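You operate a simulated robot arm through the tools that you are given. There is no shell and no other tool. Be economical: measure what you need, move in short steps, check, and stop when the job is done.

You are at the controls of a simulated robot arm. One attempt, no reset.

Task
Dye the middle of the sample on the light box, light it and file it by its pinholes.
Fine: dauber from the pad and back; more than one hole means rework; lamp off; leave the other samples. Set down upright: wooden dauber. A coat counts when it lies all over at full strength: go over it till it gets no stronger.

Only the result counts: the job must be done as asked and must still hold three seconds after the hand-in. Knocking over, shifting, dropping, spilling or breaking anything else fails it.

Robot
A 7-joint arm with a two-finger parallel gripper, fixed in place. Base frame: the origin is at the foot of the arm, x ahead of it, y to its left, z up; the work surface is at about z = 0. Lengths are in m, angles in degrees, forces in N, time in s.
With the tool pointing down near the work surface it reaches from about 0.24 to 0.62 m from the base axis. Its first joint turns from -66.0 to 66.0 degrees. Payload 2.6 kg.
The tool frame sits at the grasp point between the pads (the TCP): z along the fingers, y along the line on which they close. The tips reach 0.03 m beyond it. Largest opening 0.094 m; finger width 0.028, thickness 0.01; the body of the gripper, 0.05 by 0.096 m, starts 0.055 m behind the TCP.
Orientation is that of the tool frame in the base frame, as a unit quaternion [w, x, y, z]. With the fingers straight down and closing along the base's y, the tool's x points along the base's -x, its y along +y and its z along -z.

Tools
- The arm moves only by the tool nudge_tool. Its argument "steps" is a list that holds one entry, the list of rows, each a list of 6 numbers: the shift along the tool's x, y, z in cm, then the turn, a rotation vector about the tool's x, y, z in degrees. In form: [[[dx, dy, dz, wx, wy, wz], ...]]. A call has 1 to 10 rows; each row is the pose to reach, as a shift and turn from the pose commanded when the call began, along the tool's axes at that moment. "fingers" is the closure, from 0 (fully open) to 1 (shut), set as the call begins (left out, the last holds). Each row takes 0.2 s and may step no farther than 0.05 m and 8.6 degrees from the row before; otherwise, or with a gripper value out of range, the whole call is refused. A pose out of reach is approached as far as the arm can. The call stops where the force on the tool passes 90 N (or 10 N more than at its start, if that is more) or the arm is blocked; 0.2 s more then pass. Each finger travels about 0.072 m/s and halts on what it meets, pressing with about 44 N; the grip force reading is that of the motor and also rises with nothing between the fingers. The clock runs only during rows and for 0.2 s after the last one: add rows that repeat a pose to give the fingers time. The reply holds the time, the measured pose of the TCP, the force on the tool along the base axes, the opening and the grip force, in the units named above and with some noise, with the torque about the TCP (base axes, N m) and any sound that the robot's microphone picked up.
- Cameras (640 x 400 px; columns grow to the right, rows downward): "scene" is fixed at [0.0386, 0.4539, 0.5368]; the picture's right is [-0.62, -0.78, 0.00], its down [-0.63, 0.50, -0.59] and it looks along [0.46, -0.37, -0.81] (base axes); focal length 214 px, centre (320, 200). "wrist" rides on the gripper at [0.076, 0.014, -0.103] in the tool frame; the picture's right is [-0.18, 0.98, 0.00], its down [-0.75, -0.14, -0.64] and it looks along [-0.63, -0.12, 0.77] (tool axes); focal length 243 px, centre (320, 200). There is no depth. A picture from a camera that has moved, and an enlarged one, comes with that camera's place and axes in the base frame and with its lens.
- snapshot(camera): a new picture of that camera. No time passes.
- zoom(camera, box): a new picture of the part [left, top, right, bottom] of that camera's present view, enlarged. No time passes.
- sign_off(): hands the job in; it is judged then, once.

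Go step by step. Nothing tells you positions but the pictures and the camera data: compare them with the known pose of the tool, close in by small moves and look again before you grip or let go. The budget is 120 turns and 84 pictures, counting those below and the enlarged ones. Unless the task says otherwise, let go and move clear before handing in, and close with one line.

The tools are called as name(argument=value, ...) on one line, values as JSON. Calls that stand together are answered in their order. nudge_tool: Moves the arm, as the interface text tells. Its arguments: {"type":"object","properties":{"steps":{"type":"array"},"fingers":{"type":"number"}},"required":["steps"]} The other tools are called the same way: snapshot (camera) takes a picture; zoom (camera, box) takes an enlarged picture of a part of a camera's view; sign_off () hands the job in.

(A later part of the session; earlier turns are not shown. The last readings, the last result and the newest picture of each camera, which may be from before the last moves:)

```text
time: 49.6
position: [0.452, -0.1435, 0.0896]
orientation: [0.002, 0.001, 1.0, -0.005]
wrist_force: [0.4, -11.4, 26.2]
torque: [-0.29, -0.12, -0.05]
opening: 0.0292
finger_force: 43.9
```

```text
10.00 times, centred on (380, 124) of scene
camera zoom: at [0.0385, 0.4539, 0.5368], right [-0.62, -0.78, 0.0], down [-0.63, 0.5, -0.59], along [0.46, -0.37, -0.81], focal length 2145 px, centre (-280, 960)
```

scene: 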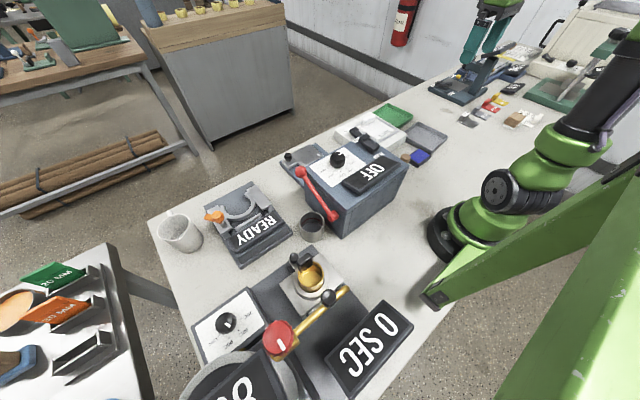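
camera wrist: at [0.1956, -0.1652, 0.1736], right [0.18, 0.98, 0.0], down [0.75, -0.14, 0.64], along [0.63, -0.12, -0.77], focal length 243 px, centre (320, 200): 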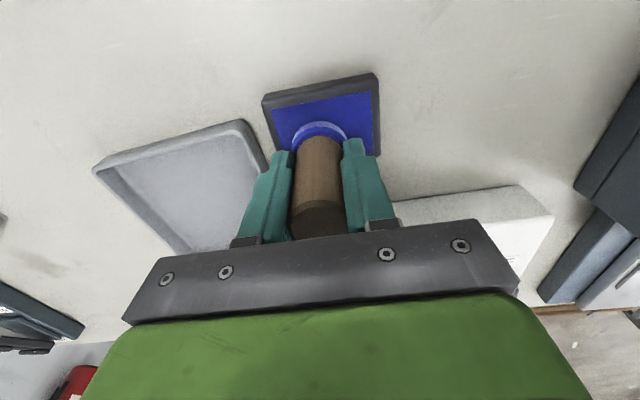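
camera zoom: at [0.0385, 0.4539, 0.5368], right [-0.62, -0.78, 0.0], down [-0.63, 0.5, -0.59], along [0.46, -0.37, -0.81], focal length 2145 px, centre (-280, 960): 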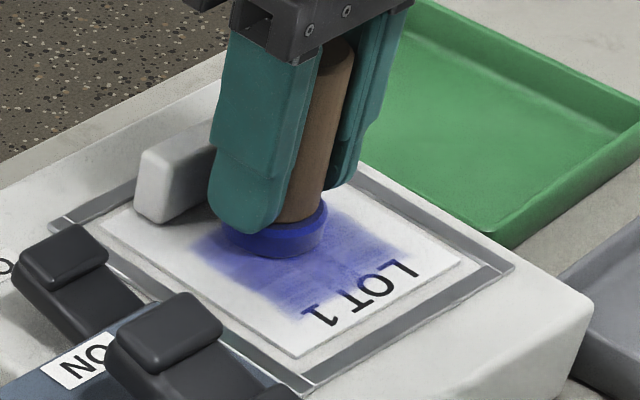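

Good pressure (26 N). I continue the raster over the full area at this level.

nudge_tool(steps=[[[0, 1.3, 0, 0, 0, 0], [0.4, 1.3, 0, 0, 0, 0], [0.4, 0, 0, 0, 0, 0], [0.4, -1.3, 0, 0, 0, 0], [0.9, -1.3, 0, 0, 0, 0], [0.9, 0, 0, 0, 0, 0], [0.9, 1.3, 0, 0, 0, 0], [1.4, 1.3, 0, 0, 0, 0], [1.4, 0, 0, 0, 0, 0], [1.4, -1.3, 0, 0, 0, 0]]])

nudge_tool(steps=[[[0.5, 0, 0, 0, 0, 0], [0.5, 1.3, 0, 0, 0, 0], [0.5, 2.6, 0, 0, 0, 0], [1.0, 2.6, 0, 0, 0, 0], [1.0, 1.3, 0, 0, 0, 0], [1.0, 0, 0, 0, 0, 0], [1.5, 0, 0, 0, 0, 0], [1.5, 1.3, 0, 0, 0, 0], [1.5, 2.6, 0, 0, 0, 0], [0.3, 2.6, 0, 0, 0, 0]]])

nudge_tool(steps=[[[-1.0, 0, 0, 0, 0, 0], [-1.5, -0.6, 0, 0, 0, 0], [-0.5, -1.3, 0, 0, 0, 0], [-0.5, -1.3, -2, 0, 0, 0], [-0.5, -1.3, -6, 0, 0, 0], [-0.5, -1.3, -10, 0, 0, 0], [-0.5, -1.3, -10, 0, 0, 0]]])

zoom(camera="wrist", box=[220, 0, 420, 150])

zoom(camera="scene", box=[348, 104, 412, 144])

```text
time: 51.8
position: [0.4375, -0.1519, 0.0901]
orientation: [0.001, 0.0, 1.0, 0.001]
wrist_force: [0.5, 11.0, 27.2]
torque: [0.34, -0.25, 0.07]
opening: 0.0292
finger_force: 43.8
```

```text
time: 54.0
position: [0.4322, -0.1263, 0.0892]
orientation: [-0.001, 0.0, 1.0, 0.001]
wrist_force: [-11.8, -0.9, 29.5]
torque: [-0.12, 0.21, -0.07]
opening: 0.0291
finger_force: 43.3
```

```text
time: 55.6
position: [0.4405, -0.1381, 0.1871]
orientation: [-0.002, -0.001, 1.0, 0.0]
wrist_force: [0.4, -0.5, 0.0]
torque: [0.03, 0.0, -0.01]
opening: 0.0293
finger_force: 44.1
```

```text
2.67 times, centred on (320, 75) of wrist
camera zoom: at [0.3641, -0.1248, 0.2899], right [0.18, 0.98, 0.0], down [0.75, -0.14, 0.64], along [0.63, -0.12, -0.77], focal length 647 px, centre (320, 533)
```

zoom: 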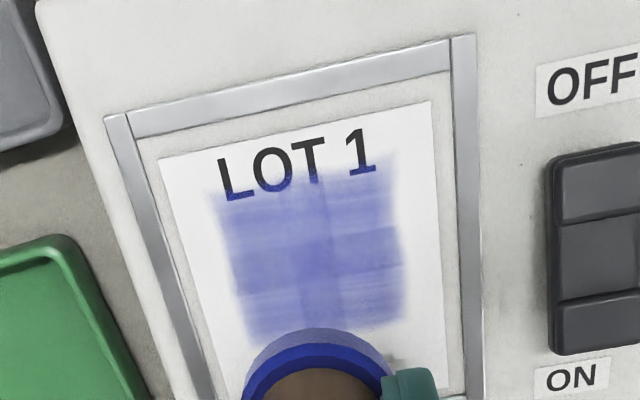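

```text
10.00 times, centred on (380, 124) of scene
camera zoom: at [0.0386, 0.4539, 0.5368], right [-0.62, -0.78, 0.0], down [-0.63, 0.5, -0.59], along [0.46, -0.37, -0.81], focal length 2145 px, centre (-280, 960)
```

zoom: 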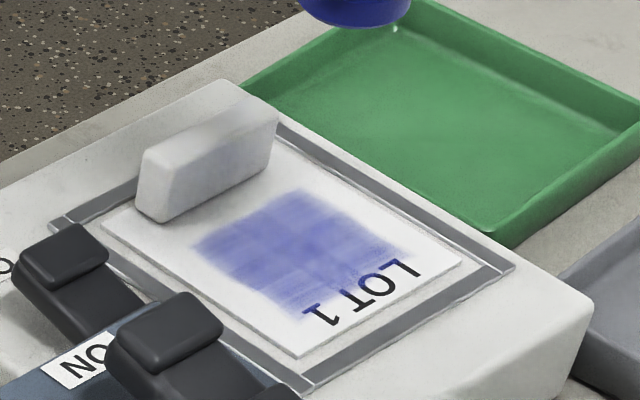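

Little changed, so it may be saturated or the dauber may be spent. I take a close reference picture, then recharge once and compare.

zoom(camera="scene", box=[362, 118, 394, 138])

nudge_tool(steps=[[[4, -1, 0, 0, 0, 0], [8, -2, 0, 0, 0, 0], [12, -3, 0, 0, 0, 0], [15.5, -4.1, 0, 0, 0, 0], [17.2, -4.1, 3, 0, 0, 0], [17.2, -4.1, 7, 0, 0, 0], [17.2, -4.1, 11, 0, 0, 0], [17.2, -4.1, 12, 0, 0, 0], [17.2, -4.1, 12, 0, 0, 0]]])

zoom(camera="scene", box=[360, 110, 480, 185])

```text
16.00 times, centred on (378, 128) of scene
camera zoom: at [0.0386, 0.4539, 0.5368], right [-0.62, -0.78, 0.0], down [-0.63, 0.5, -0.59], along [0.46, -0.37, -0.81], focal length 3432 px, centre (-608, 1352)
```

zoom: 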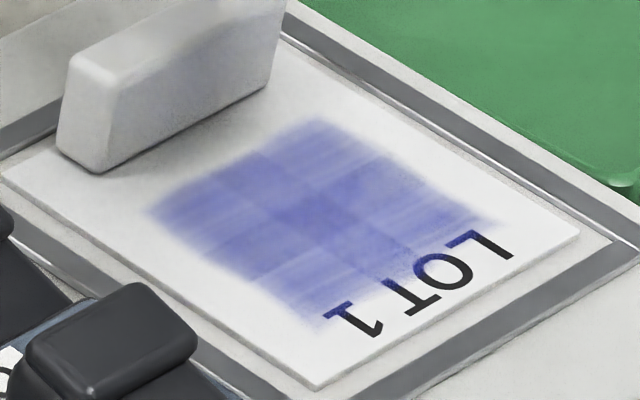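

```text
time: 57.6
position: [0.2646, -0.1821, 0.0678]
orientation: [0.001, -0.001, 1.0, 0.0]
wrist_force: [0.0, 0.0, 0.2]
torque: [0.0, -0.02, 0.01]
opening: 0.0294
finger_force: 43.8
```

```text
5.33 times, centred on (420, 148) of scene
camera zoom: at [0.0386, 0.4539, 0.5368], right [-0.62, -0.78, 0.0], down [-0.63, 0.5, -0.59], along [0.46, -0.37, -0.81], focal length 1144 px, centre (-213, 480)
```

zoom: 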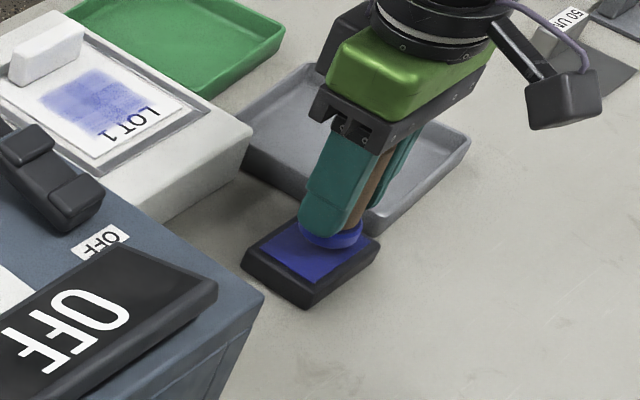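

Slight recentring and press on the pad again.

nudge_tool(steps=[[[-0.3, 0.4, 0, 0, 0, 0], [-0.3, 0.4, 0.5, 0, 0, 0], [-0.3, 0.4, 0.9, 0, 0, 0], [-0.3, 0.4, 1.1, 0, 0, 0], [-0.3, 0.4, 1.1, 0, 0, 0], [-0.3, 0.4, 1.1, 0, 0, 0], [-0.3, 0.4, 1.1, 0, 0, 0]]])

```text
time: 59.2
position: [0.2714, -0.1804, 0.0596]
orientation: [0.004, 0.001, 1.0, -0.001]
wrist_force: [-19.6, 6.6, 73.6]
torque: [0.37, 0.52, -0.02]
opening: 0.0292
finger_force: 44.2
```

That was firm (74 N); I lift off and return to the sample, stopping above it.

nudge_tool(steps=[[[0, 0, -0.5, 0, 0, 0], [0, 0, -4, 0, 0, 0], [0, 0, -8, 0, 0, 0], [-3, 1, -11, 0, 0, 0], [-7, 2, -11, 0, 0, 0], [-11, 3, -11, 0, 0, 0], [-15, 3.8, -11, 0, 0, 0], [-17.0, 3.8, -8, 0, 0, 0], [-17.0, 3.8, -4.5, 0, 0, 0], [-17.0, 3.8, -4.5, 0, 0, 0]]])

snapshot(camera="wrist")

zoom(camera="scene", box=[340, 90, 452, 160])

```text
time: 61.4
position: [0.4432, -0.1417, 0.1005]
orientation: [0.001, 0.0, 1.0, 0.0]
wrist_force: [0.3, -0.2, -0.9]
torque: [0.02, 0.02, 0.0]
opening: 0.0292
finger_force: 44.5
```

```text
44 pictures are left
camera wrist: at [0.367, -0.1271, 0.204], right [0.18, 0.98, 0.0], down [0.75, -0.14, 0.64], along [0.63, -0.12, -0.77], focal length 243 px, centre (320, 200)
```

wrist: 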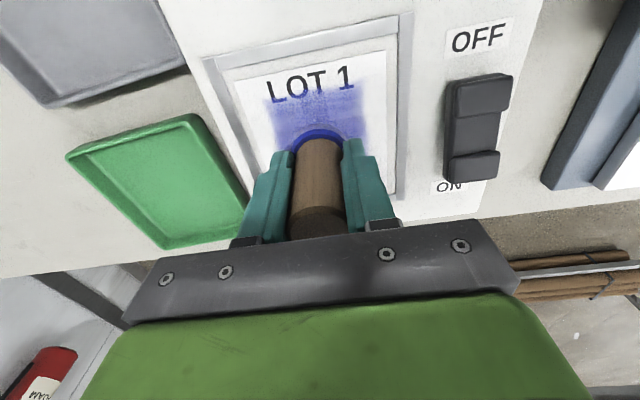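

```text
5.71 times, centred on (396, 125) of scene
camera zoom: at [0.0386, 0.4539, 0.5368], right [-0.62, -0.78, 0.0], down [-0.63, 0.5, -0.59], along [0.46, -0.37, -0.81], focal length 1226 px, centre (-114, 629)
```

zoom: 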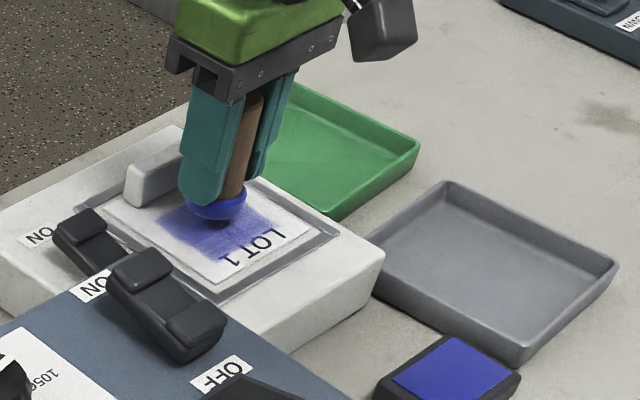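

Lowering onto the sample until I feel pressure.

nudge_tool(steps=[[[0, 0, 0.5, 0, 0, 0], [0, 0, 0.9, 0, 0, 0], [0, 0, 1.1, 0, 0, 0], [0, 0, 1.2, 0, 0, 0], [0, 0, 1.2, 0, 0, 0]]])

```text
time: 62.6
position: [0.4422, -0.1393, 0.0908]
orientation: [0.0, 0.0, 1.0, 0.0]
wrist_force: [0.5, 0.1, 0.9]
torque: [-0.02, -0.05, -0.04]
opening: 0.0293
finger_force: 44.0
```

nudge_tool(steps=[[[0, 0, 0.1, 0, 0, 0], [0, 0, 0.2, 0, 0, 0], [0, 0, 0.3, 0, 0, 0], [0, 0, 0.3, 0, 0, 0]]])

```text
time: 63.6
position: [0.4423, -0.1394, 0.0896]
orientation: [0.003, 0.0, 1.0, -0.001]
wrist_force: [-1.9, -0.8, 23.3]
torque: [-0.01, -0.01, -0.01]
opening: 0.0294
finger_force: 44.0
```

23 N. Full raster with the recharged dauber.

nudge_tool(steps=[[[-0.6, 0.6, 0, 0, 0, 0], [-1.2, 1.3, 0, 0, 0, 0], [-1.2, 0, 0, 0, 0, 0], [-1.2, -1.3, 0, 0, 0, 0], [-0.7, -1.3, 0, 0, 0, 0], [-0.7, 0, 0, 0, 0, 0], [-0.7, 1.3, 0, 0, 0, 0], [-0.2, 1.3, 0, 0, 0, 0], [-0.2, 0, 0, 0, 0, 0], [-0.2, -1.3, 0, 0, 0, 0]]])

nudge_tool(steps=[[[0.5, 0, 0, 0, 0, 0], [0.5, 1.3, 0, 0, 0, 0], [0.5, 2.6, 0, 0, 0, 0], [1.0, 2.6, 0, 0, 0, 0], [1.0, 1.3, 0, 0, 0, 0], [1.0, 0, 0, 0, 0, 0], [1.5, 0, 0, 0, 0, 0], [1.5, 1.3, 0, 0, 0, 0], [1.5, 2.6, 0, 0, 0, 0], [2.0, 2.6, 0, 0, 0, 0]]])

nudge_tool(steps=[[[0, -1.3, 0, 0, 0, 0], [0, -2.6, 0, 0, 0, 0], [-1.0, -2.6, 0, 0, 0, 0], [-2.0, -2.6, 0, 0, 0, 0], [-3.0, -2.6, 0, 0, 0, 0], [-3.0, -1.3, 0, 0, 0, 0], [-1.5, -1.3, 0, 0, 0, 0], [-1.5, -1.3, -3, 0, 0, 0], [-1.5, -1.3, -7, 0, 0, 0], [-1.5, -1.3, -11, 0, 0, 0]]])

zoom(camera="scene", box=[362, 118, 394, 138])

zoom(camera="wrist", box=[220, 0, 420, 150])

```text
time: 65.8
position: [0.4438, -0.1502, 0.0889]
orientation: [0.0, -0.001, 1.0, 0.001]
wrist_force: [0.3, 10.3, 27.2]
torque: [0.4, -0.21, 0.06]
opening: 0.0294
finger_force: 43.9
```

```text
time: 68.0
position: [0.4248, -0.1257, 0.0887]
orientation: [0.003, -0.001, 1.0, 0.0]
wrist_force: [6.5, -4.5, 19.7]
torque: [-0.17, -0.42, -0.02]
opening: 0.0291
finger_force: 44.1
```

```text
time: 70.2
position: [0.4399, -0.1382, 0.1989]
orientation: [-0.001, -0.001, 1.0, 0.0]
wrist_force: [0.1, -0.4, -0.7]
torque: [0.03, 0.01, 0.0]
opening: 0.0291
finger_force: 44.1
```

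```text
16.00 times, centred on (378, 128) of scene
camera zoom: at [0.0386, 0.4539, 0.5368], right [-0.62, -0.78, 0.0], down [-0.63, 0.5, -0.59], along [0.46, -0.37, -0.81], focal length 3432 px, centre (-608, 1352)
```

zoom: 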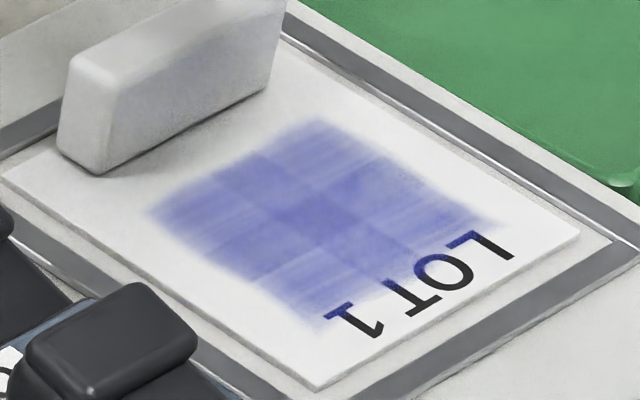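

```text
2.67 times, centred on (320, 75) of wrist
camera zoom: at [0.3644, -0.1231, 0.3012], right [0.18, 0.98, 0.0], down [0.75, -0.14, 0.64], along [0.63, -0.12, -0.77], focal length 647 px, centre (320, 533)
```

zoom: 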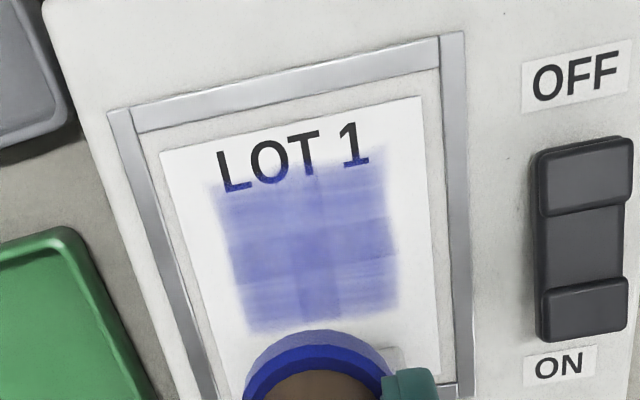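

The corners got slightly more even; the cross is just overlap of zones. I do one more recharge and pass to confirm that it no longer strengthens.

nudge_tool(steps=[[[4, -1, 0, 0, 0, 0], [8, -2, 0, 0, 0, 0], [12, -3, 0, 0, 0, 0], [15.5, -3.9, 0, 0, 0, 0], [17.1, -3.9, 4, 0, 0, 0], [17.1, -3.9, 8, 0, 0, 0], [17.1, -3.9, 12, 0, 0, 0], [17.1, -3.9, 13.5, 0, 0, 0], [17.1, -3.9, 13.5, 0, 0, 0]]])

nudge_tool(steps=[[[0, 0, 0.3, 0, 0, 0], [0, 0, 0.5, 0, 0, 0], [0, 0, 0.6, 0, 0, 0], [0, 0, 0.6, 0, 0, 0]]])

```text
time: 72.2
position: [0.2664, -0.1771, 0.0619]
orientation: [0.0, 0.0, 1.0, 0.0]
wrist_force: [0.9, -0.2, -0.7]
torque: [0.01, 0.02, 0.01]
opening: 0.0292
finger_force: 44.3
```

```text
time: 73.0
position: [0.2669, -0.1786, 0.06]
orientation: [0.003, 0.002, 1.0, 0.001]
wrist_force: [-4.0, 2.3, 12.5]
torque: [0.05, 0.01, 0.03]
opening: 0.029
finger_force: 44.1
stopped in row 4: the force on the tool passed its limit at 93 N (the readings are from after the stop); the commanded pose is now the measured one
```

It hit the force limit briefly. I lift and check that the pad hasn't moved, then return to the sample.

nudge_tool(steps=[[[0, 0, -1, 0, 0, 0], [0, 0, -5, 0, 0, 0], [0, 0, -9, 0, 0, 0], [-3, 1, -12, 0, 0, 0], [-7, 2, -12, 0, 0, 0], [-11, 3, -12, 0, 0, 0], [-15, 3.8, -12, 0, 0, 0], [-17.4, 3.8, -8, 0, 0, 0], [-17.4, 3.8, -4, 0, 0, 0], [-17.4, 3.8, -4, 0, 0, 0]]])

zoom(camera="scene", box=[340, 90, 452, 160])

nudge_tool(steps=[[[0, 0, 0.4, 0, 0, 0], [0, 0, 0.8, 0, 0, 0], [0, 0, 1.0, 0, 0, 0], [0, 0, 1.0, 0, 0, 0]]])

```text
time: 75.2
position: [0.4407, -0.1404, 0.1002]
orientation: [0.002, 0.002, 1.0, 0.0]
wrist_force: [0.4, 0.1, -1.2]
torque: [0.01, 0.01, 0.0]
opening: 0.0291
finger_force: 43.8
```

```text
5.71 times, centred on (396, 125) of scene
camera zoom: at [0.0386, 0.4539, 0.5368], right [-0.62, -0.78, 0.0], down [-0.63, 0.5, -0.59], along [0.46, -0.37, -0.81], focal length 1226 px, centre (-114, 629)
```

zoom: 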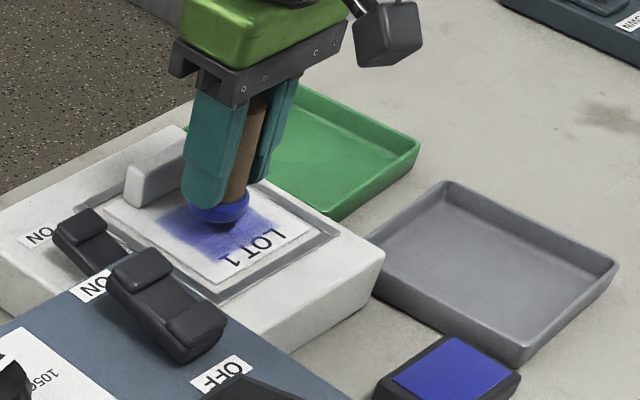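

```text
time: 76.2
position: [0.4402, -0.1421, 0.0903]
orientation: [0.001, 0.002, 1.0, 0.001]
wrist_force: [-0.8, -0.5, -0.4]
torque: [0.0, -0.01, -0.01]
opening: 0.0292
finger_force: 44.0
```

nudge_tool(steps=[[[0, 0, 0.1, 0, 0, 0], [0, 0, 0.2, 0, 0, 0], [0, 0, 0.25, 0, 0, 0], [0, 0, 0.25, 0, 0, 0]]])

```text
time: 77.2
position: [0.441, -0.1414, 0.09]
orientation: [0.004, 0.002, 1.0, 0.0]
wrist_force: [-3.1, -0.9, 22.1]
torque: [-0.01, 0.08, -0.02]
opening: 0.0292
finger_force: 43.8
```

Contact 22 N; final raster.

nudge_tool(steps=[[[-0.6, 0.6, 0, 0, 0, 0], [-1.3, 1.3, 0, 0, 0, 0], [-1.3, 0, 0, 0, 0, 0], [-1.3, -1.3, 0, 0, 0, 0], [-0.7, -1.3, 0, 0, 0, 0], [-0.7, 0, 0, 0, 0, 0], [-0.7, 1.3, 0, 0, 0, 0], [-0.2, 1.3, 0, 0, 0, 0], [-0.2, 0, 0, 0, 0, 0], [-0.2, -1.3, 0, 0, 0, 0]]])

nudge_tool(steps=[[[0.5, 0, 0, 0, 0, 0], [0.5, 1.3, 0, 0, 0, 0], [0.5, 2.6, 0, 0, 0, 0], [1.0, 2.6, 0, 0, 0, 0], [1.0, 1.3, 0, 0, 0, 0], [1.0, 0, 0, 0, 0, 0], [1.5, 0, 0, 0, 0, 0], [1.5, 1.3, 0, 0, 0, 0], [1.5, 2.6, 0, 0, 0, 0], [2.0, 2.6, 0, 0, 0, 0]]])

nudge_tool(steps=[[[0, -1.3, 0, 0, 0, 0], [0, -2.6, 0, 0, 0, 0], [-1.0, -2.6, 0, 0, 0, 0], [-2.0, -2.6, 0, 0, 0, 0], [-3.0, -2.6, 0, 0, 0, 0], [-3.0, -1.3, 0, 0, 0, 0], [-1.5, -1.3, 0, 0, 0, 0], [-1.5, -1.3, -3, 0, 0, 0], [-1.5, -1.3, -7, 0, 0, 0], [-1.5, -1.3, -11, 0, 0, 0]]])

zoom(camera="scene", box=[362, 118, 394, 138])

zoom(camera="wrist", box=[220, 0, 420, 150])

```text
time: 79.4
position: [0.444, -0.1532, 0.0888]
orientation: [0.005, 0.002, 1.0, 0.003]
wrist_force: [0.4, 13.2, 34.7]
torque: [0.47, -0.09, 0.01]
opening: 0.0289
finger_force: 44.1
```

```text
time: 81.6
position: [0.4232, -0.1266, 0.0892]
orientation: [0.001, 0.001, 1.0, 0.002]
wrist_force: [4.5, -1.4, 12.9]
torque: [-0.09, -0.3, -0.04]
opening: 0.0291
finger_force: 44.8
```

```text
time: 83.8
position: [0.4395, -0.1465, 0.1948]
orientation: [0.001, 0.002, 1.0, 0.002]
wrist_force: [-0.5, -0.1, -0.4]
torque: [-0.02, 0.0, -0.05]
opening: 0.0289
finger_force: 43.7
```

```text
16.00 times, centred on (378, 128) of scene
camera zoom: at [0.0386, 0.4539, 0.5368], right [-0.62, -0.78, 0.0], down [-0.63, 0.5, -0.59], along [0.46, -0.37, -0.81], focal length 3432 px, centre (-608, 1352)
```

zoom: 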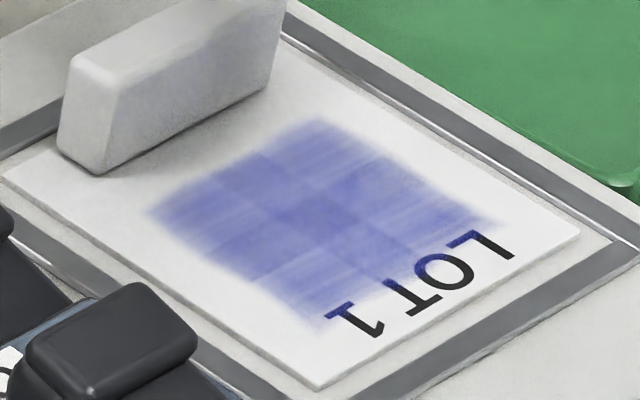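

```text
2.67 times, centred on (320, 75) of wrist
camera zoom: at [0.3629, -0.1319, 0.2975], right [0.19, 0.98, 0.0], down [0.75, -0.15, 0.64], along [0.63, -0.12, -0.77], focal length 647 px, centre (320, 533)
```

zoom: 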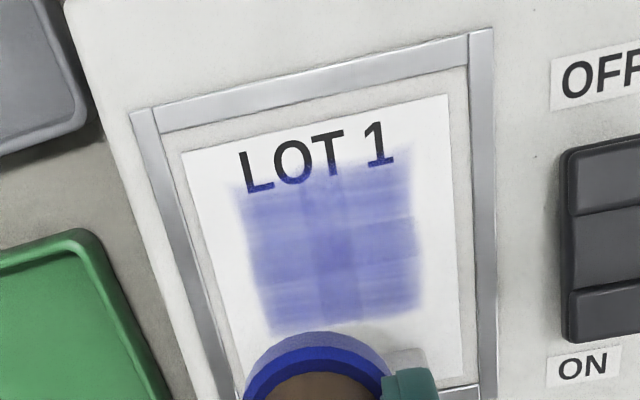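

No further change: the coat is saturated. Now I return the dauber to its spot at (0.265, −0.075).

nudge_tool(steps=[[[4, 1, 0, 0, 0, 0], [8, 2.5, 0, 0, 0, 0], [12, 4.5, 0, 0, 0, 0], [15.5, 6.5, 0, 0, 0, 0], [17.45, 7.15, 3, 0, 0, 0], [17.45, 7.15, 7, 0, 0, 0], [17.45, 7.15, 11, 0, 0, 0], [17.45, 7.15, 14, 0, 0, 0], [17.45, 7.15, 14, 0, 0, 0]]])

snapshot(camera="wrist")

```text
time: 85.8
position: [0.2632, -0.0682, 0.0553]
orientation: [0.002, 0.002, 1.0, 0.001]
wrist_force: [-0.5, -0.5, -1.2]
torque: [-0.02, 0.02, -0.03]
opening: 0.0292
finger_force: 43.5
```

```text
37 pictures are left
camera wrist: at [0.1854, -0.0543, 0.1569], right [0.19, 0.98, 0.0], down [0.75, -0.15, 0.64], along [0.63, -0.12, -0.76], focal length 243 px, centre (320, 200)
```

wrist: 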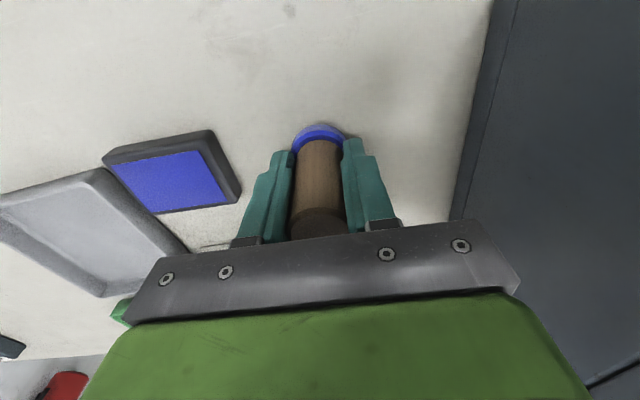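

I correct 6 mm in y and lower it.

nudge_tool(steps=[[[-0.1, -0.65, 0, 0, 0, 0], [-0.1, -0.65, 0.6, 0, 0, 0], [-0.1, -0.65, 1.1, 0, 0, 0], [-0.1, -0.65, 1.3, 0, 0, 0], [-0.1, -0.65, 1.3, 0, 0, 0]]])

```text
time: 87.0
position: [0.2637, -0.076, 0.0437]
orientation: [0.001, 0.002, 1.0, 0.001]
wrist_force: [-0.2, 0.6, -0.5]
torque: [-0.01, 0.02, -0.02]
opening: 0.0291
finger_force: 43.8
```

nudge_tool(steps=[[[0, 0, 0.1, 0, 0, 0], [0, 0, 0.2, 0, 0, 0], [0, 0, 0.2, 0, 0, 0]]])

```text
time: 87.8
position: [0.2641, -0.0747, 0.0425]
orientation: [0.002, 0.002, 1.0, 0.001]
wrist_force: [-0.9, 0.7, -0.9]
torque: [0.02, 0.0, -0.01]
opening: 0.0292
finger_force: 44.1
```

nudge_tool(steps=[[[0, 0, 0.1, 0, 0, 0], [0, 0, 0.15, 0, 0, 0], [0, 0, 0.15, 0, 0, 0]]])

zoom(camera="wrist", box=[220, 80, 420, 250])

```text
time: 88.6
position: [0.2644, -0.0742, 0.0417]
orientation: [0.002, 0.002, 1.0, 0.001]
wrist_force: [-12.1, -3.1, 44.1]
torque: [-0.16, 0.32, -0.01]
opening: 0.0292
finger_force: 43.9
```

```text
2.35 times, centred on (320, 165) of wrist
camera zoom: at [0.1886, -0.0603, 0.1441], right [0.19, 0.98, 0.0], down [0.75, -0.15, 0.65], along [0.63, -0.12, -0.76], focal length 571 px, centre (320, 282)
```

zoom: 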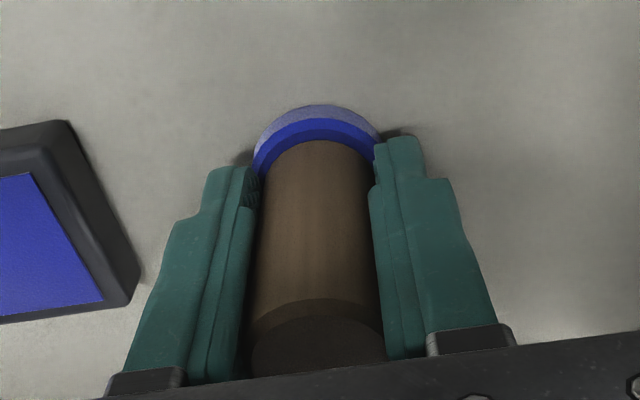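

It stands on the table. I relieve the pressure, then open.

nudge_tool(steps=[[[0, 0, -0.12, 0, 0, 0], [0, 0, -0.12, 0, 0, 0]]])

nudge_tool(steps=[[[0, 0, 0, 0, 0, 0], [0, 0, 0, 0, 0, 0], [0, 0, 0, 0, 0, 0]]], fingers=0.35)

snapshot(camera="wrist")

```text
time: 89.2
position: [0.2666, -0.0757, 0.0427]
orientation: [0.002, 0.0, 1.0, 0.0]
wrist_force: [-8.6, 0.1, 36.3]
torque: [-0.01, 0.06, -0.01]
opening: 0.0295
finger_force: 43.9
```

```text
time: 90.0
position: [0.2656, -0.0753, 0.0413]
orientation: [0.001, 0.001, 1.0, 0.0]
wrist_force: [0.8, -0.4, -0.1]
torque: [-0.04, -0.01, 0.02]
opening: 0.0611
finger_force: 0.1
```

```text
35 pictures are left
camera wrist: at [0.1886, -0.0607, 0.1439], right [0.19, 0.98, 0.0], down [0.75, -0.14, 0.64], along [0.63, -0.12, -0.77], focal length 243 px, centre (320, 200)
```

wrist: 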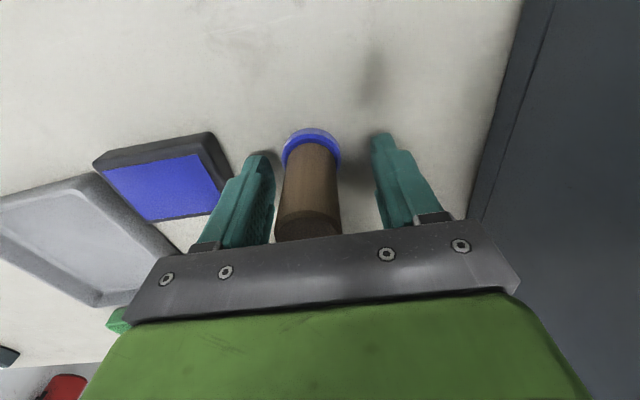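

The dauber stands upright but 5–6 mm toward the left finger. I re-grip to centre it, with no vertical load, and release again.

nudge_tool(steps=[[[0, 0, -0.1, 0, 0, 0], [0, 0, -0.1, 0, 0, 0], [0, 0, -0.1, 0, 0, 0], [0, 0, -0.1, 0, 0, 0]]], fingers=0.7)

nudge_tool(steps=[[[0, 0, 0, 0, 0, 0], [0, 0, 0, 0, 0, 0], [0, 0, 0, 0, 0, 0]]], fingers=0.35)

snapshot(camera="wrist")

```text
time: 91.0
position: [0.264, -0.0749, 0.0428]
orientation: [0.002, 0.001, 1.0, 0.001]
wrist_force: [0.1, 0.7, -0.5]
torque: [0.01, -0.01, 0.01]
opening: 0.029
finger_force: 43.9
```

```text
time: 91.8
position: [0.2641, -0.0751, 0.0429]
orientation: [0.002, 0.002, 1.0, 0.001]
wrist_force: [0.6, 0.2, 0.0]
torque: [0.04, 0.01, 0.0]
opening: 0.0611
finger_force: 0.1
```

```text
34 pictures are left
camera wrist: at [0.1881, -0.0609, 0.1452], right [0.19, 0.98, 0.0], down [0.75, -0.14, 0.64], along [0.63, -0.12, -0.76], focal length 243 px, centre (320, 200)
```

wrist: 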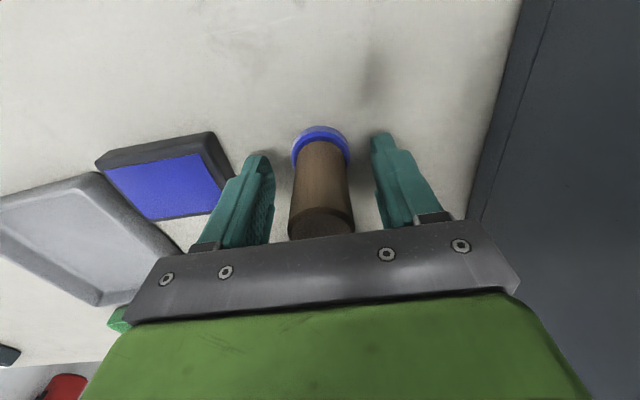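

The dauber is centred and upright at its spot. I rise clear, then move to view the lamp switch.

nudge_tool(steps=[[[0, 0, -2, 0, 0, 0], [0, 0, -5, 0, 0, 0], [0, 0, -9, 0, 0, 0], [0, 0, -13, 0, 0, 0], [0, 0, -17, 0, 0, 0], [-4, 0, -17, 0, 0, 0], [-8, 1, -17, 0, 0, 0], [-12, 2, -17, 0, 0, 0], [-16, 2.5, -17, 0, 0, 0], [-16, 2.5, -17, 0, 0, 0]]])

nudge_tool(steps=[[[0, 0, 1, 0, 0, 0], [0, 0, 4, 0, 0, 0], [0, 0, 7, 0, 0, 0], [0, 0, 7, 0, 0, 0]]], fingers=1)

snapshot(camera="wrist")

snapshot(camera="scene")

```text
time: 94.0
position: [0.4265, -0.0496, 0.2122]
orientation: [0.002, 0.002, 1.0, 0.002]
wrist_force: [0.2, -0.2, 1.0]
torque: [-0.05, 0.01, 0.01]
opening: 0.061
finger_force: 0.1
```

```text
time: 95.0
position: [0.4241, -0.0539, 0.1411]
orientation: [0.002, 0.002, 1.0, 0.0]
wrist_force: [-0.4, -0.2, 0.3]
torque: [0.01, -0.01, 0.0]
opening: 0.0
finger_force: 33.0
```

```text
33 pictures are left
camera wrist: at [0.3468, -0.0384, 0.2437], right [0.19, 0.98, 0.0], down [0.75, -0.14, 0.64], along [0.63, -0.12, -0.76], focal length 243 px, centre (320, 200)
```

wrist: 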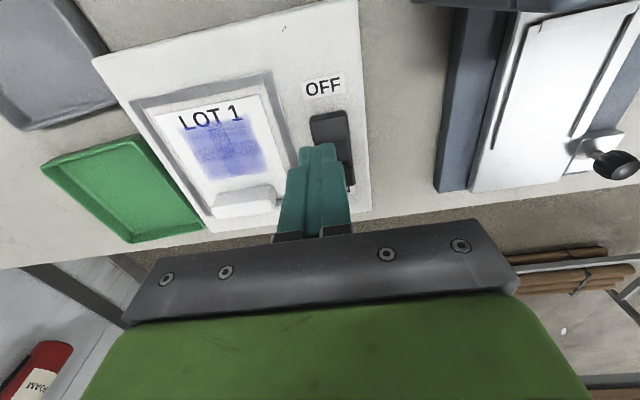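

```text
32 pictures are left
```

scene: 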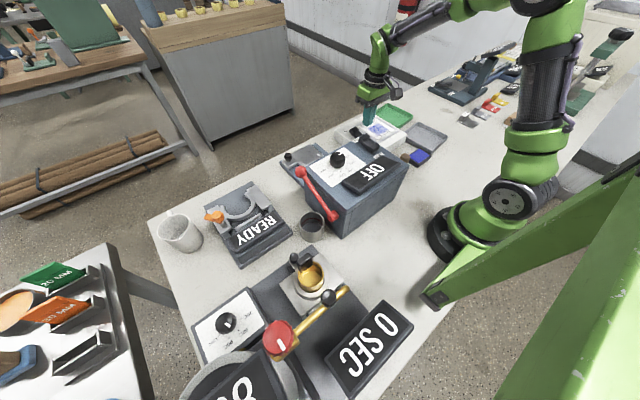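

The lamp switch runs along x; its ON end is around (0.470, −0.043). I move the closed fingertips above it.

nudge_tool(steps=[[[-3, 0.6, 0, 0, 0, 0], [-4.6, 0.9, 0, 0, 0, 0], [-4.6, 0.9, 2.5, 0, 0, 0], [-4.6, 0.9, 2.5, 0, 0, 0]]])

zoom(camera="wrist", box=[220, 50, 460, 250])

zoom(camera="scene", box=[330, 90, 410, 140])

```text
time: 96.0
position: [0.4707, -0.0423, 0.1181]
orientation: [0.002, 0.002, 1.0, 0.0]
wrist_force: [0.0, 0.1, 0.1]
torque: [-0.01, 0.02, 0.0]
opening: 0.0
finger_force: 32.7
```

```text
2.00 times, centred on (340, 150) of wrist
camera zoom: at [0.3938, -0.0292, 0.2205], right [0.19, 0.98, 0.0], down [0.75, -0.15, 0.64], along [0.63, -0.12, -0.76], focal length 485 px, centre (280, 300)
```

zoom: 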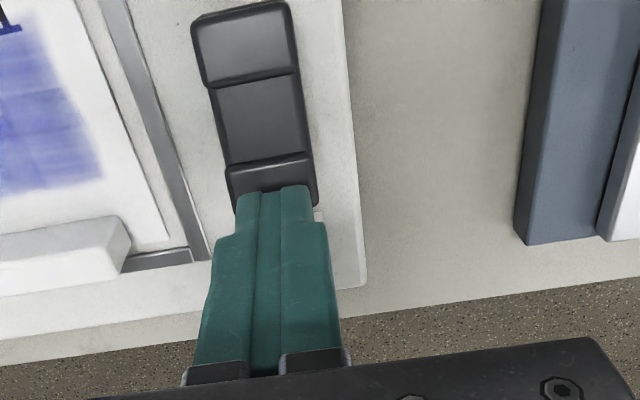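

```text
8.00 times, centred on (370, 115) of scene
camera zoom: at [0.0386, 0.4539, 0.5368], right [-0.62, -0.78, 0.0], down [-0.63, 0.5, -0.59], along [0.46, -0.37, -0.81], focal length 1716 px, centre (-80, 880)
```

zoom: 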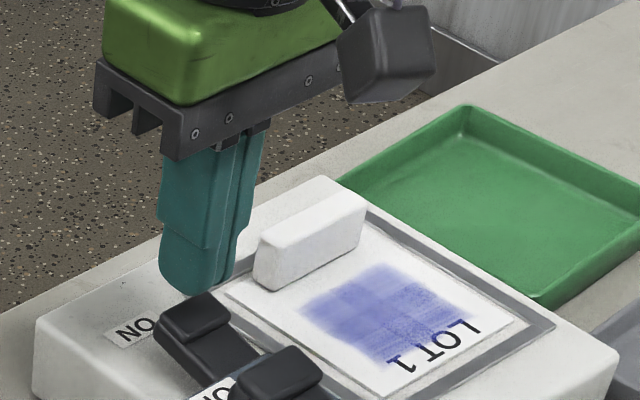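

Aligned above the ON cap (3 mm left in y). I press down.

nudge_tool(steps=[[[0, -0.3, 1, 0, 0, 0], [0, -0.3, 1.6, 0, 0, 0], [0, -0.3, 2.0, 0, 0, 0], [0, -0.3, 2.3, 0, 0, 0], [0, -0.3, 2.5, 0, 0, 0]]])

zoom(camera="scene", box=[330, 90, 410, 140])

```text
time: 97.2
position: [0.4719, -0.045, 0.097]
orientation: [0.006, 0.004, 1.0, 0.0]
wrist_force: [-9.0, -2.0, 47.4]
torque: [-0.02, 0.95, -0.01]
opening: 0.0001
finger_force: 33.0
```

```text
8.00 times, centred on (370, 115) of scene
camera zoom: at [0.0383, 0.454, 0.5368], right [-0.62, -0.78, 0.0], down [-0.63, 0.5, -0.59], along [0.46, -0.37, -0.81], focal length 1716 px, centre (-80, 880)
```

zoom: 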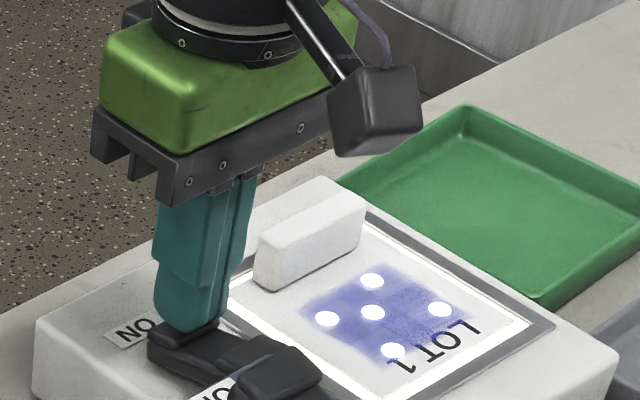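

The lamp is on and five bright holes show — rework. I lift off and confirm from above, also checking the trays for any labels.

nudge_tool(steps=[[[0, 0, -3, 0, 0, 0], [0, 0, -7, 0, 0, 0], [0, -4, -10, 0, 0, 0], [3, -8, -12, 0, 0, 0], [5, -11, -13, 0, 0, 0], [5, -11, -13, 0, 0, 0]]])

snapshot(camera="wrist")

zoom(camera="scene", box=[340, 90, 460, 165])

```text
refused: row 4 steps farther than a row can; nothing moved
```

```text
28 pictures are left
camera wrist: at [0.3946, -0.0309, 0.1997], right [0.19, 0.98, 0.0], down [0.74, -0.15, 0.65], along [0.64, -0.12, -0.76], focal length 243 px, centre (320, 200)
```

wrist: 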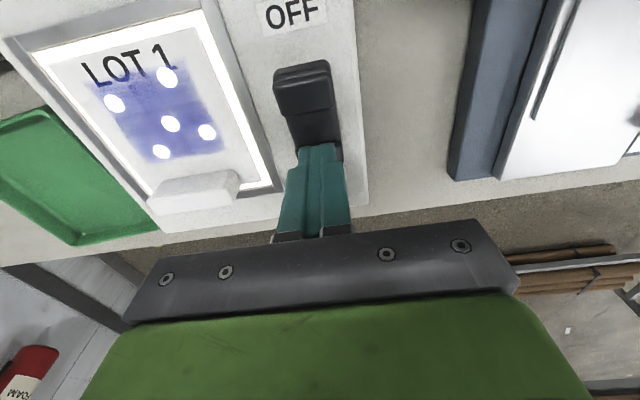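

```text
5.33 times, centred on (400, 128) of scene
camera zoom: at [0.0383, 0.454, 0.5368], right [-0.62, -0.78, 0.0], down [-0.63, 0.5, -0.59], along [0.46, -0.37, -0.81], focal length 1144 px, centre (-107, 587)
```

zoom: 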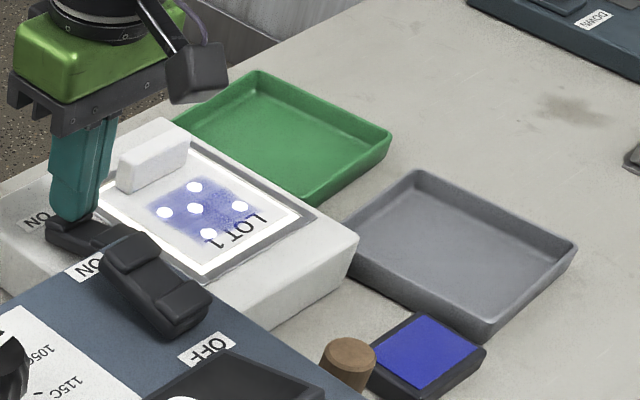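

Five holes confirmed. Now lamp off: I lift, shift to the OFF end (x≈0.426) and press.

nudge_tool(steps=[[[0, 0, -2.5, 0, 0, 0], [2, 0, -3, 0, 0, 0], [4.5, -0.1, -3, 0, 0, 0], [4.5, -0.1, -1.5, 0, 0, 0], [4.5, -0.1, -1.5, 0, 0, 0]]])

zoom(camera="scene", box=[330, 90, 410, 140])

snapshot(camera="wrist")

```text
time: 98.4
position: [0.4264, -0.0448, 0.1098]
orientation: [0.001, 0.002, 1.0, 0.001]
wrist_force: [0.2, -1.4, -0.1]
torque: [-0.02, -0.02, -0.01]
opening: 0.0
finger_force: 33.2
```

```text
8.00 times, centred on (370, 115) of scene
camera zoom: at [0.0385, 0.4539, 0.5368], right [-0.62, -0.78, 0.0], down [-0.63, 0.5, -0.59], along [0.46, -0.37, -0.81], focal length 1716 px, centre (-80, 880)
```

zoom: 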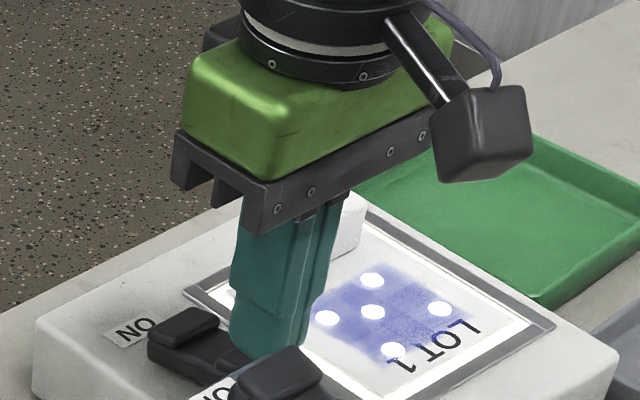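

```text
25 pictures are left
camera wrist: at [0.3498, -0.0303, 0.2112], right [0.19, 0.98, 0.0], down [0.75, -0.15, 0.64], along [0.63, -0.12, -0.77], focal length 243 px, centre (320, 200)
```

wrist: 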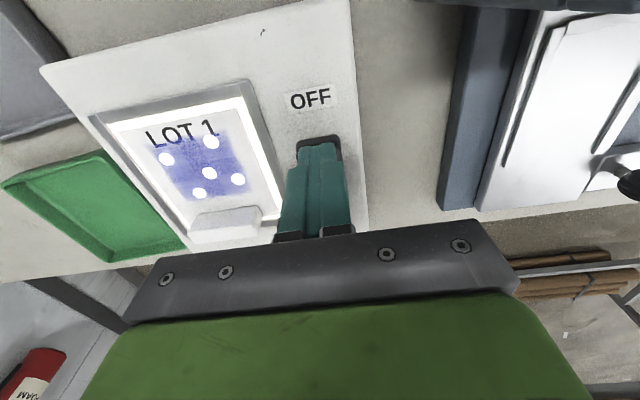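

Fingertips are over the OFF end. Pressing.

nudge_tool(steps=[[[0.2, 0, 0.6, 0, 0, 0], [0.2, 0, 1.0, 0, 0, 0], [0.2, 0, 1.3, 0, 0, 0], [0.2, 0, 1.6, 0, 0, 0]]])

zoom(camera="scene", box=[330, 90, 410, 140])

```text
time: 99.4
position: [0.4239, -0.0451, 0.0972]
orientation: [0.005, 0.003, 1.0, 0.002]
wrist_force: [-38.1, 3.1, 69.6]
torque: [-0.1, 0.17, 0.79]
opening: 0.0001
finger_force: 32.6
```

```text
8.00 times, centred on (370, 115) of scene
camera zoom: at [0.0382, 0.454, 0.5368], right [-0.62, -0.78, 0.0], down [-0.63, 0.5, -0.59], along [0.46, -0.37, -0.81], focal length 1716 px, centre (-80, 880)
```

zoom: 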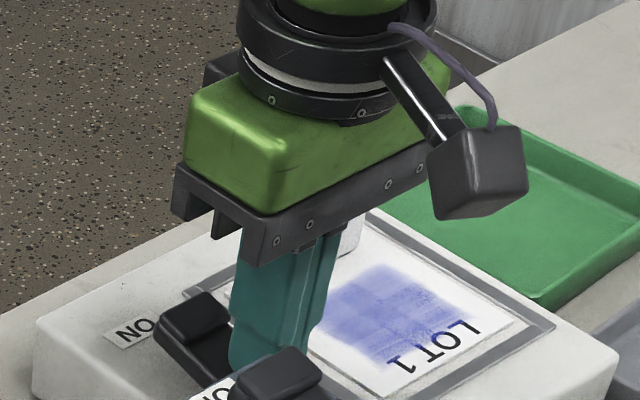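

Lamp is off (glow gone). Next I rise, move above the tab and turn the gripper 90° so that it closes along x.

nudge_tool(steps=[[[0, 0, -3, 0, 0, 0], [0, 0, -7, 0, 0, 0], [0, 0, -11, 0, 0, 0], [-2, -3, -12, 0, 0, 8.5], [-4, -6, -12, 0, 0, 17], [-6, -9, -12, 0, 0, 25.5], [-6, -9, -12, 0, 0, 34], [-6, -9, -12, 0, 0, 42.5], [-6, -9, -12, 0, 0, 51], [-6, -9, -12, 0, 0, 59.5]]], fingers=0.6)

nudge_tool(steps=[[[0, 0, 0, 0, 0, 8.5], [0, 0, 0, 0, 0, 17], [0, 0, 0, 0, 0, 25.5], [0, 0, 0, 0, 0, 30.4], [0, 0, 0, 0, 0, 30.4]]])

snapshot(camera="wrist")

```text
time: 101.6
position: [0.4824, -0.1364, 0.213]
orientation: [0.001, 0.499, 0.867, 0.002]
wrist_force: [0.2, 0.3, 0.6]
torque: [0.03, 0.0, -0.02]
opening: 0.0378
finger_force: 0.1
```

```text
time: 102.8
position: [0.4824, -0.1367, 0.2126]
orientation: [0.001, 0.708, 0.706, 0.002]
wrist_force: [-0.5, -0.3, -0.3]
torque: [-0.03, 0.0, 0.02]
opening: 0.0376
finger_force: 0.0
```

```text
23 pictures are left
camera wrist: at [0.4973, -0.0602, 0.315], right [0.98, -0.19, 0.0], down [-0.15, -0.75, 0.64], along [-0.12, -0.63, -0.77], focal length 243 px, centre (320, 200)
```

wrist: 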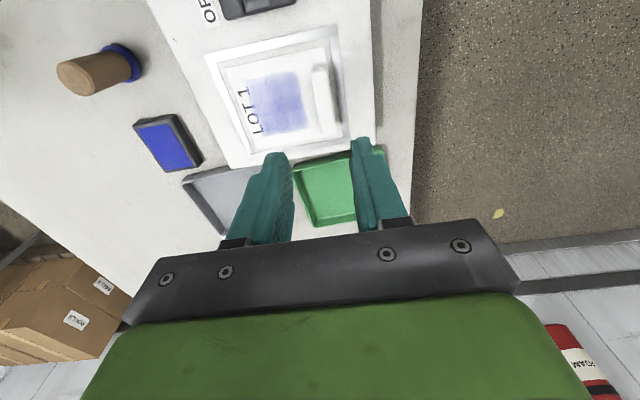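

zoom(camera="wrist", box=[200, 10, 400, 160])

```text
2.67 times, centred on (300, 85) of wrist
camera zoom: at [0.4973, -0.0602, 0.315], right [0.98, -0.19, 0.0], down [-0.15, -0.75, 0.64], along [-0.12, -0.63, -0.77], focal length 647 px, centre (373, 507)
```

zoom: 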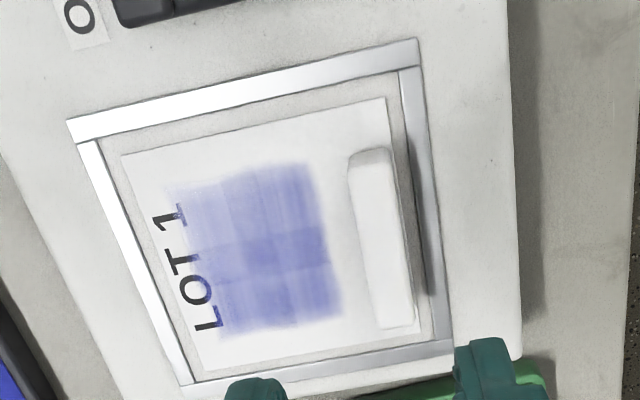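

The tab is about 1.3 cm thick at x≈0.487, y≈−0.136. I adjust and lower partway to check.

nudge_tool(steps=[[[0, 0.4, 3, 0, 0, 0], [0, 0.4, 7, 0, 0, 0], [0, 0.4, 10, 0, 0, 0], [0, 0.4, 10, 0, 0, 0]]])

zoom(camera="wrist", box=[200, 50, 440, 250])

zoom(camera="scene", box=[340, 90, 420, 140])

```text
time: 103.8
position: [0.4852, -0.1382, 0.1134]
orientation: [0.001, 0.708, 0.707, 0.002]
wrist_force: [0.4, 0.9, 0.1]
torque: [0.01, 0.01, -0.01]
opening: 0.0378
finger_force: 0.1
```

```text
2.00 times, centred on (320, 150) of wrist
camera zoom: at [0.5003, -0.0618, 0.2163], right [0.98, -0.19, 0.0], down [-0.14, -0.75, 0.64], along [-0.12, -0.63, -0.77], focal length 485 px, centre (320, 300)
```

zoom: 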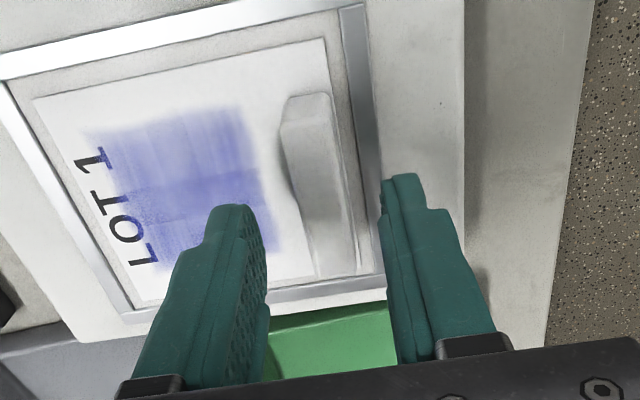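

```text
8.00 times, centred on (380, 115) of scene
camera zoom: at [0.0386, 0.4539, 0.5368], right [-0.62, -0.78, 0.0], down [-0.63, 0.5, -0.59], along [0.46, -0.37, -0.81], focal length 1716 px, centre (-160, 880)
```

zoom: 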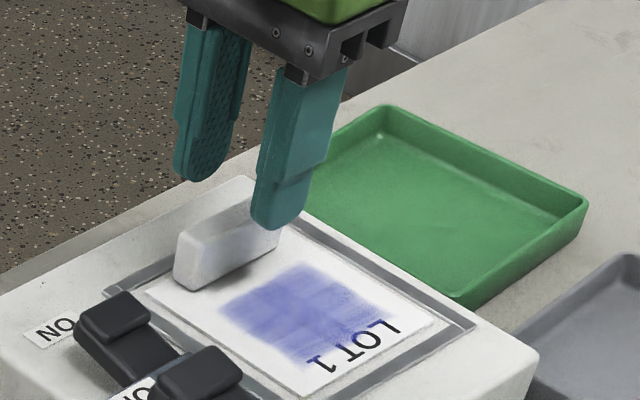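

Fingers straddle the tab. I lower to TCP z≈0.088 and grip.

nudge_tool(steps=[[[0, 0, 1, 0, 0, 0], [0, 0, 2, 0, 0, 0], [0, 0, 2.5, 0, 0, 0], [0, 0, 2.5, 0, 0, 0]]])

zoom(camera="scene", box=[340, 90, 420, 140])

```text
time: 104.8
position: [0.4856, -0.1359, 0.0877]
orientation: [0.001, 0.708, 0.707, 0.002]
wrist_force: [-0.7, -0.7, -0.5]
torque: [0.04, -0.02, 0.04]
opening: 0.0376
finger_force: 0.1
```

```text
8.00 times, centred on (380, 115) of scene
camera zoom: at [0.0386, 0.4539, 0.5368], right [-0.62, -0.78, 0.0], down [-0.63, 0.5, -0.59], along [0.46, -0.37, -0.81], focal length 1716 px, centre (-160, 880)
```

zoom: 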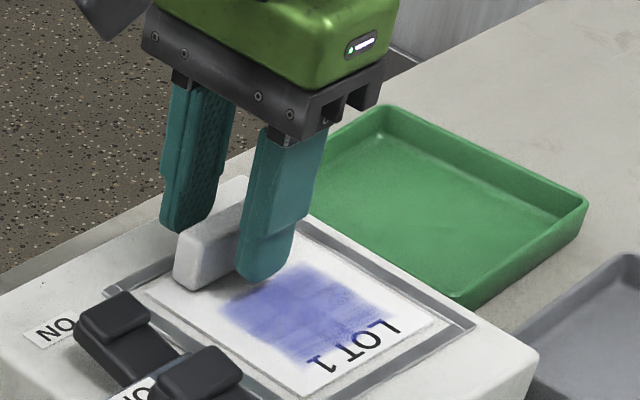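

nudge_tool(steps=[[[0, 0, 0, 0, 0, 0], [0, 0, 0, 0, 0, 0], [0, 0, 0, 0, 0, 0]]], fingers=1)

nudge_tool(steps=[[[0, 0, -0.5, 0, 0, 0], [0, 0, -2, 0, 0, 0], [0, 0, -5, 0, 0, 0], [0, 0, -9, 0, 0, 0], [0, 0, -9, 0, 0, 0]]])

snapshot(camera="wrist")

zoom(camera="scene", box=[330, 70, 490, 170])

```text
time: 105.6
position: [0.4854, -0.1352, 0.0873]
orientation: [0.001, 0.708, 0.706, 0.001]
wrist_force: [0.2, -0.2, 0.5]
torque: [0.0, 0.05, -0.02]
opening: 0.0145
finger_force: 44.5
```

```text
time: 106.8
position: [0.487, -0.1362, 0.1769]
orientation: [0.001, 0.708, 0.706, 0.002]
wrist_force: [0.8, 0.6, -0.4]
torque: [0.04, -0.02, -0.04]
opening: 0.0144
finger_force: 44.5
```

```text
18 pictures are left
camera wrist: at [0.5006, -0.0602, 0.2801], right [0.98, -0.19, 0.0], down [-0.14, -0.75, 0.64], along [-0.12, -0.63, -0.77], focal length 243 px, centre (320, 200)
```

wrist: 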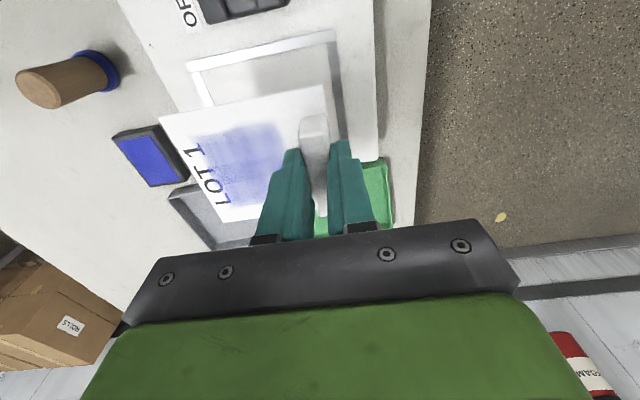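

```text
4.00 times, centred on (410, 120) of scene
camera zoom: at [0.0386, 0.4539, 0.5368], right [-0.62, -0.78, 0.0], down [-0.63, 0.5, -0.59], along [0.46, -0.37, -0.81], focal length 858 px, centre (-40, 520)
```

zoom: 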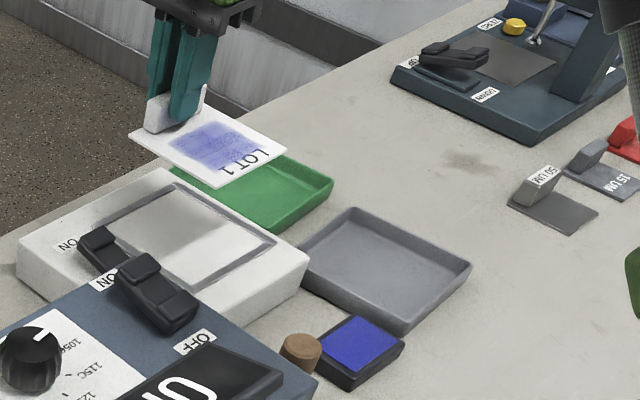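

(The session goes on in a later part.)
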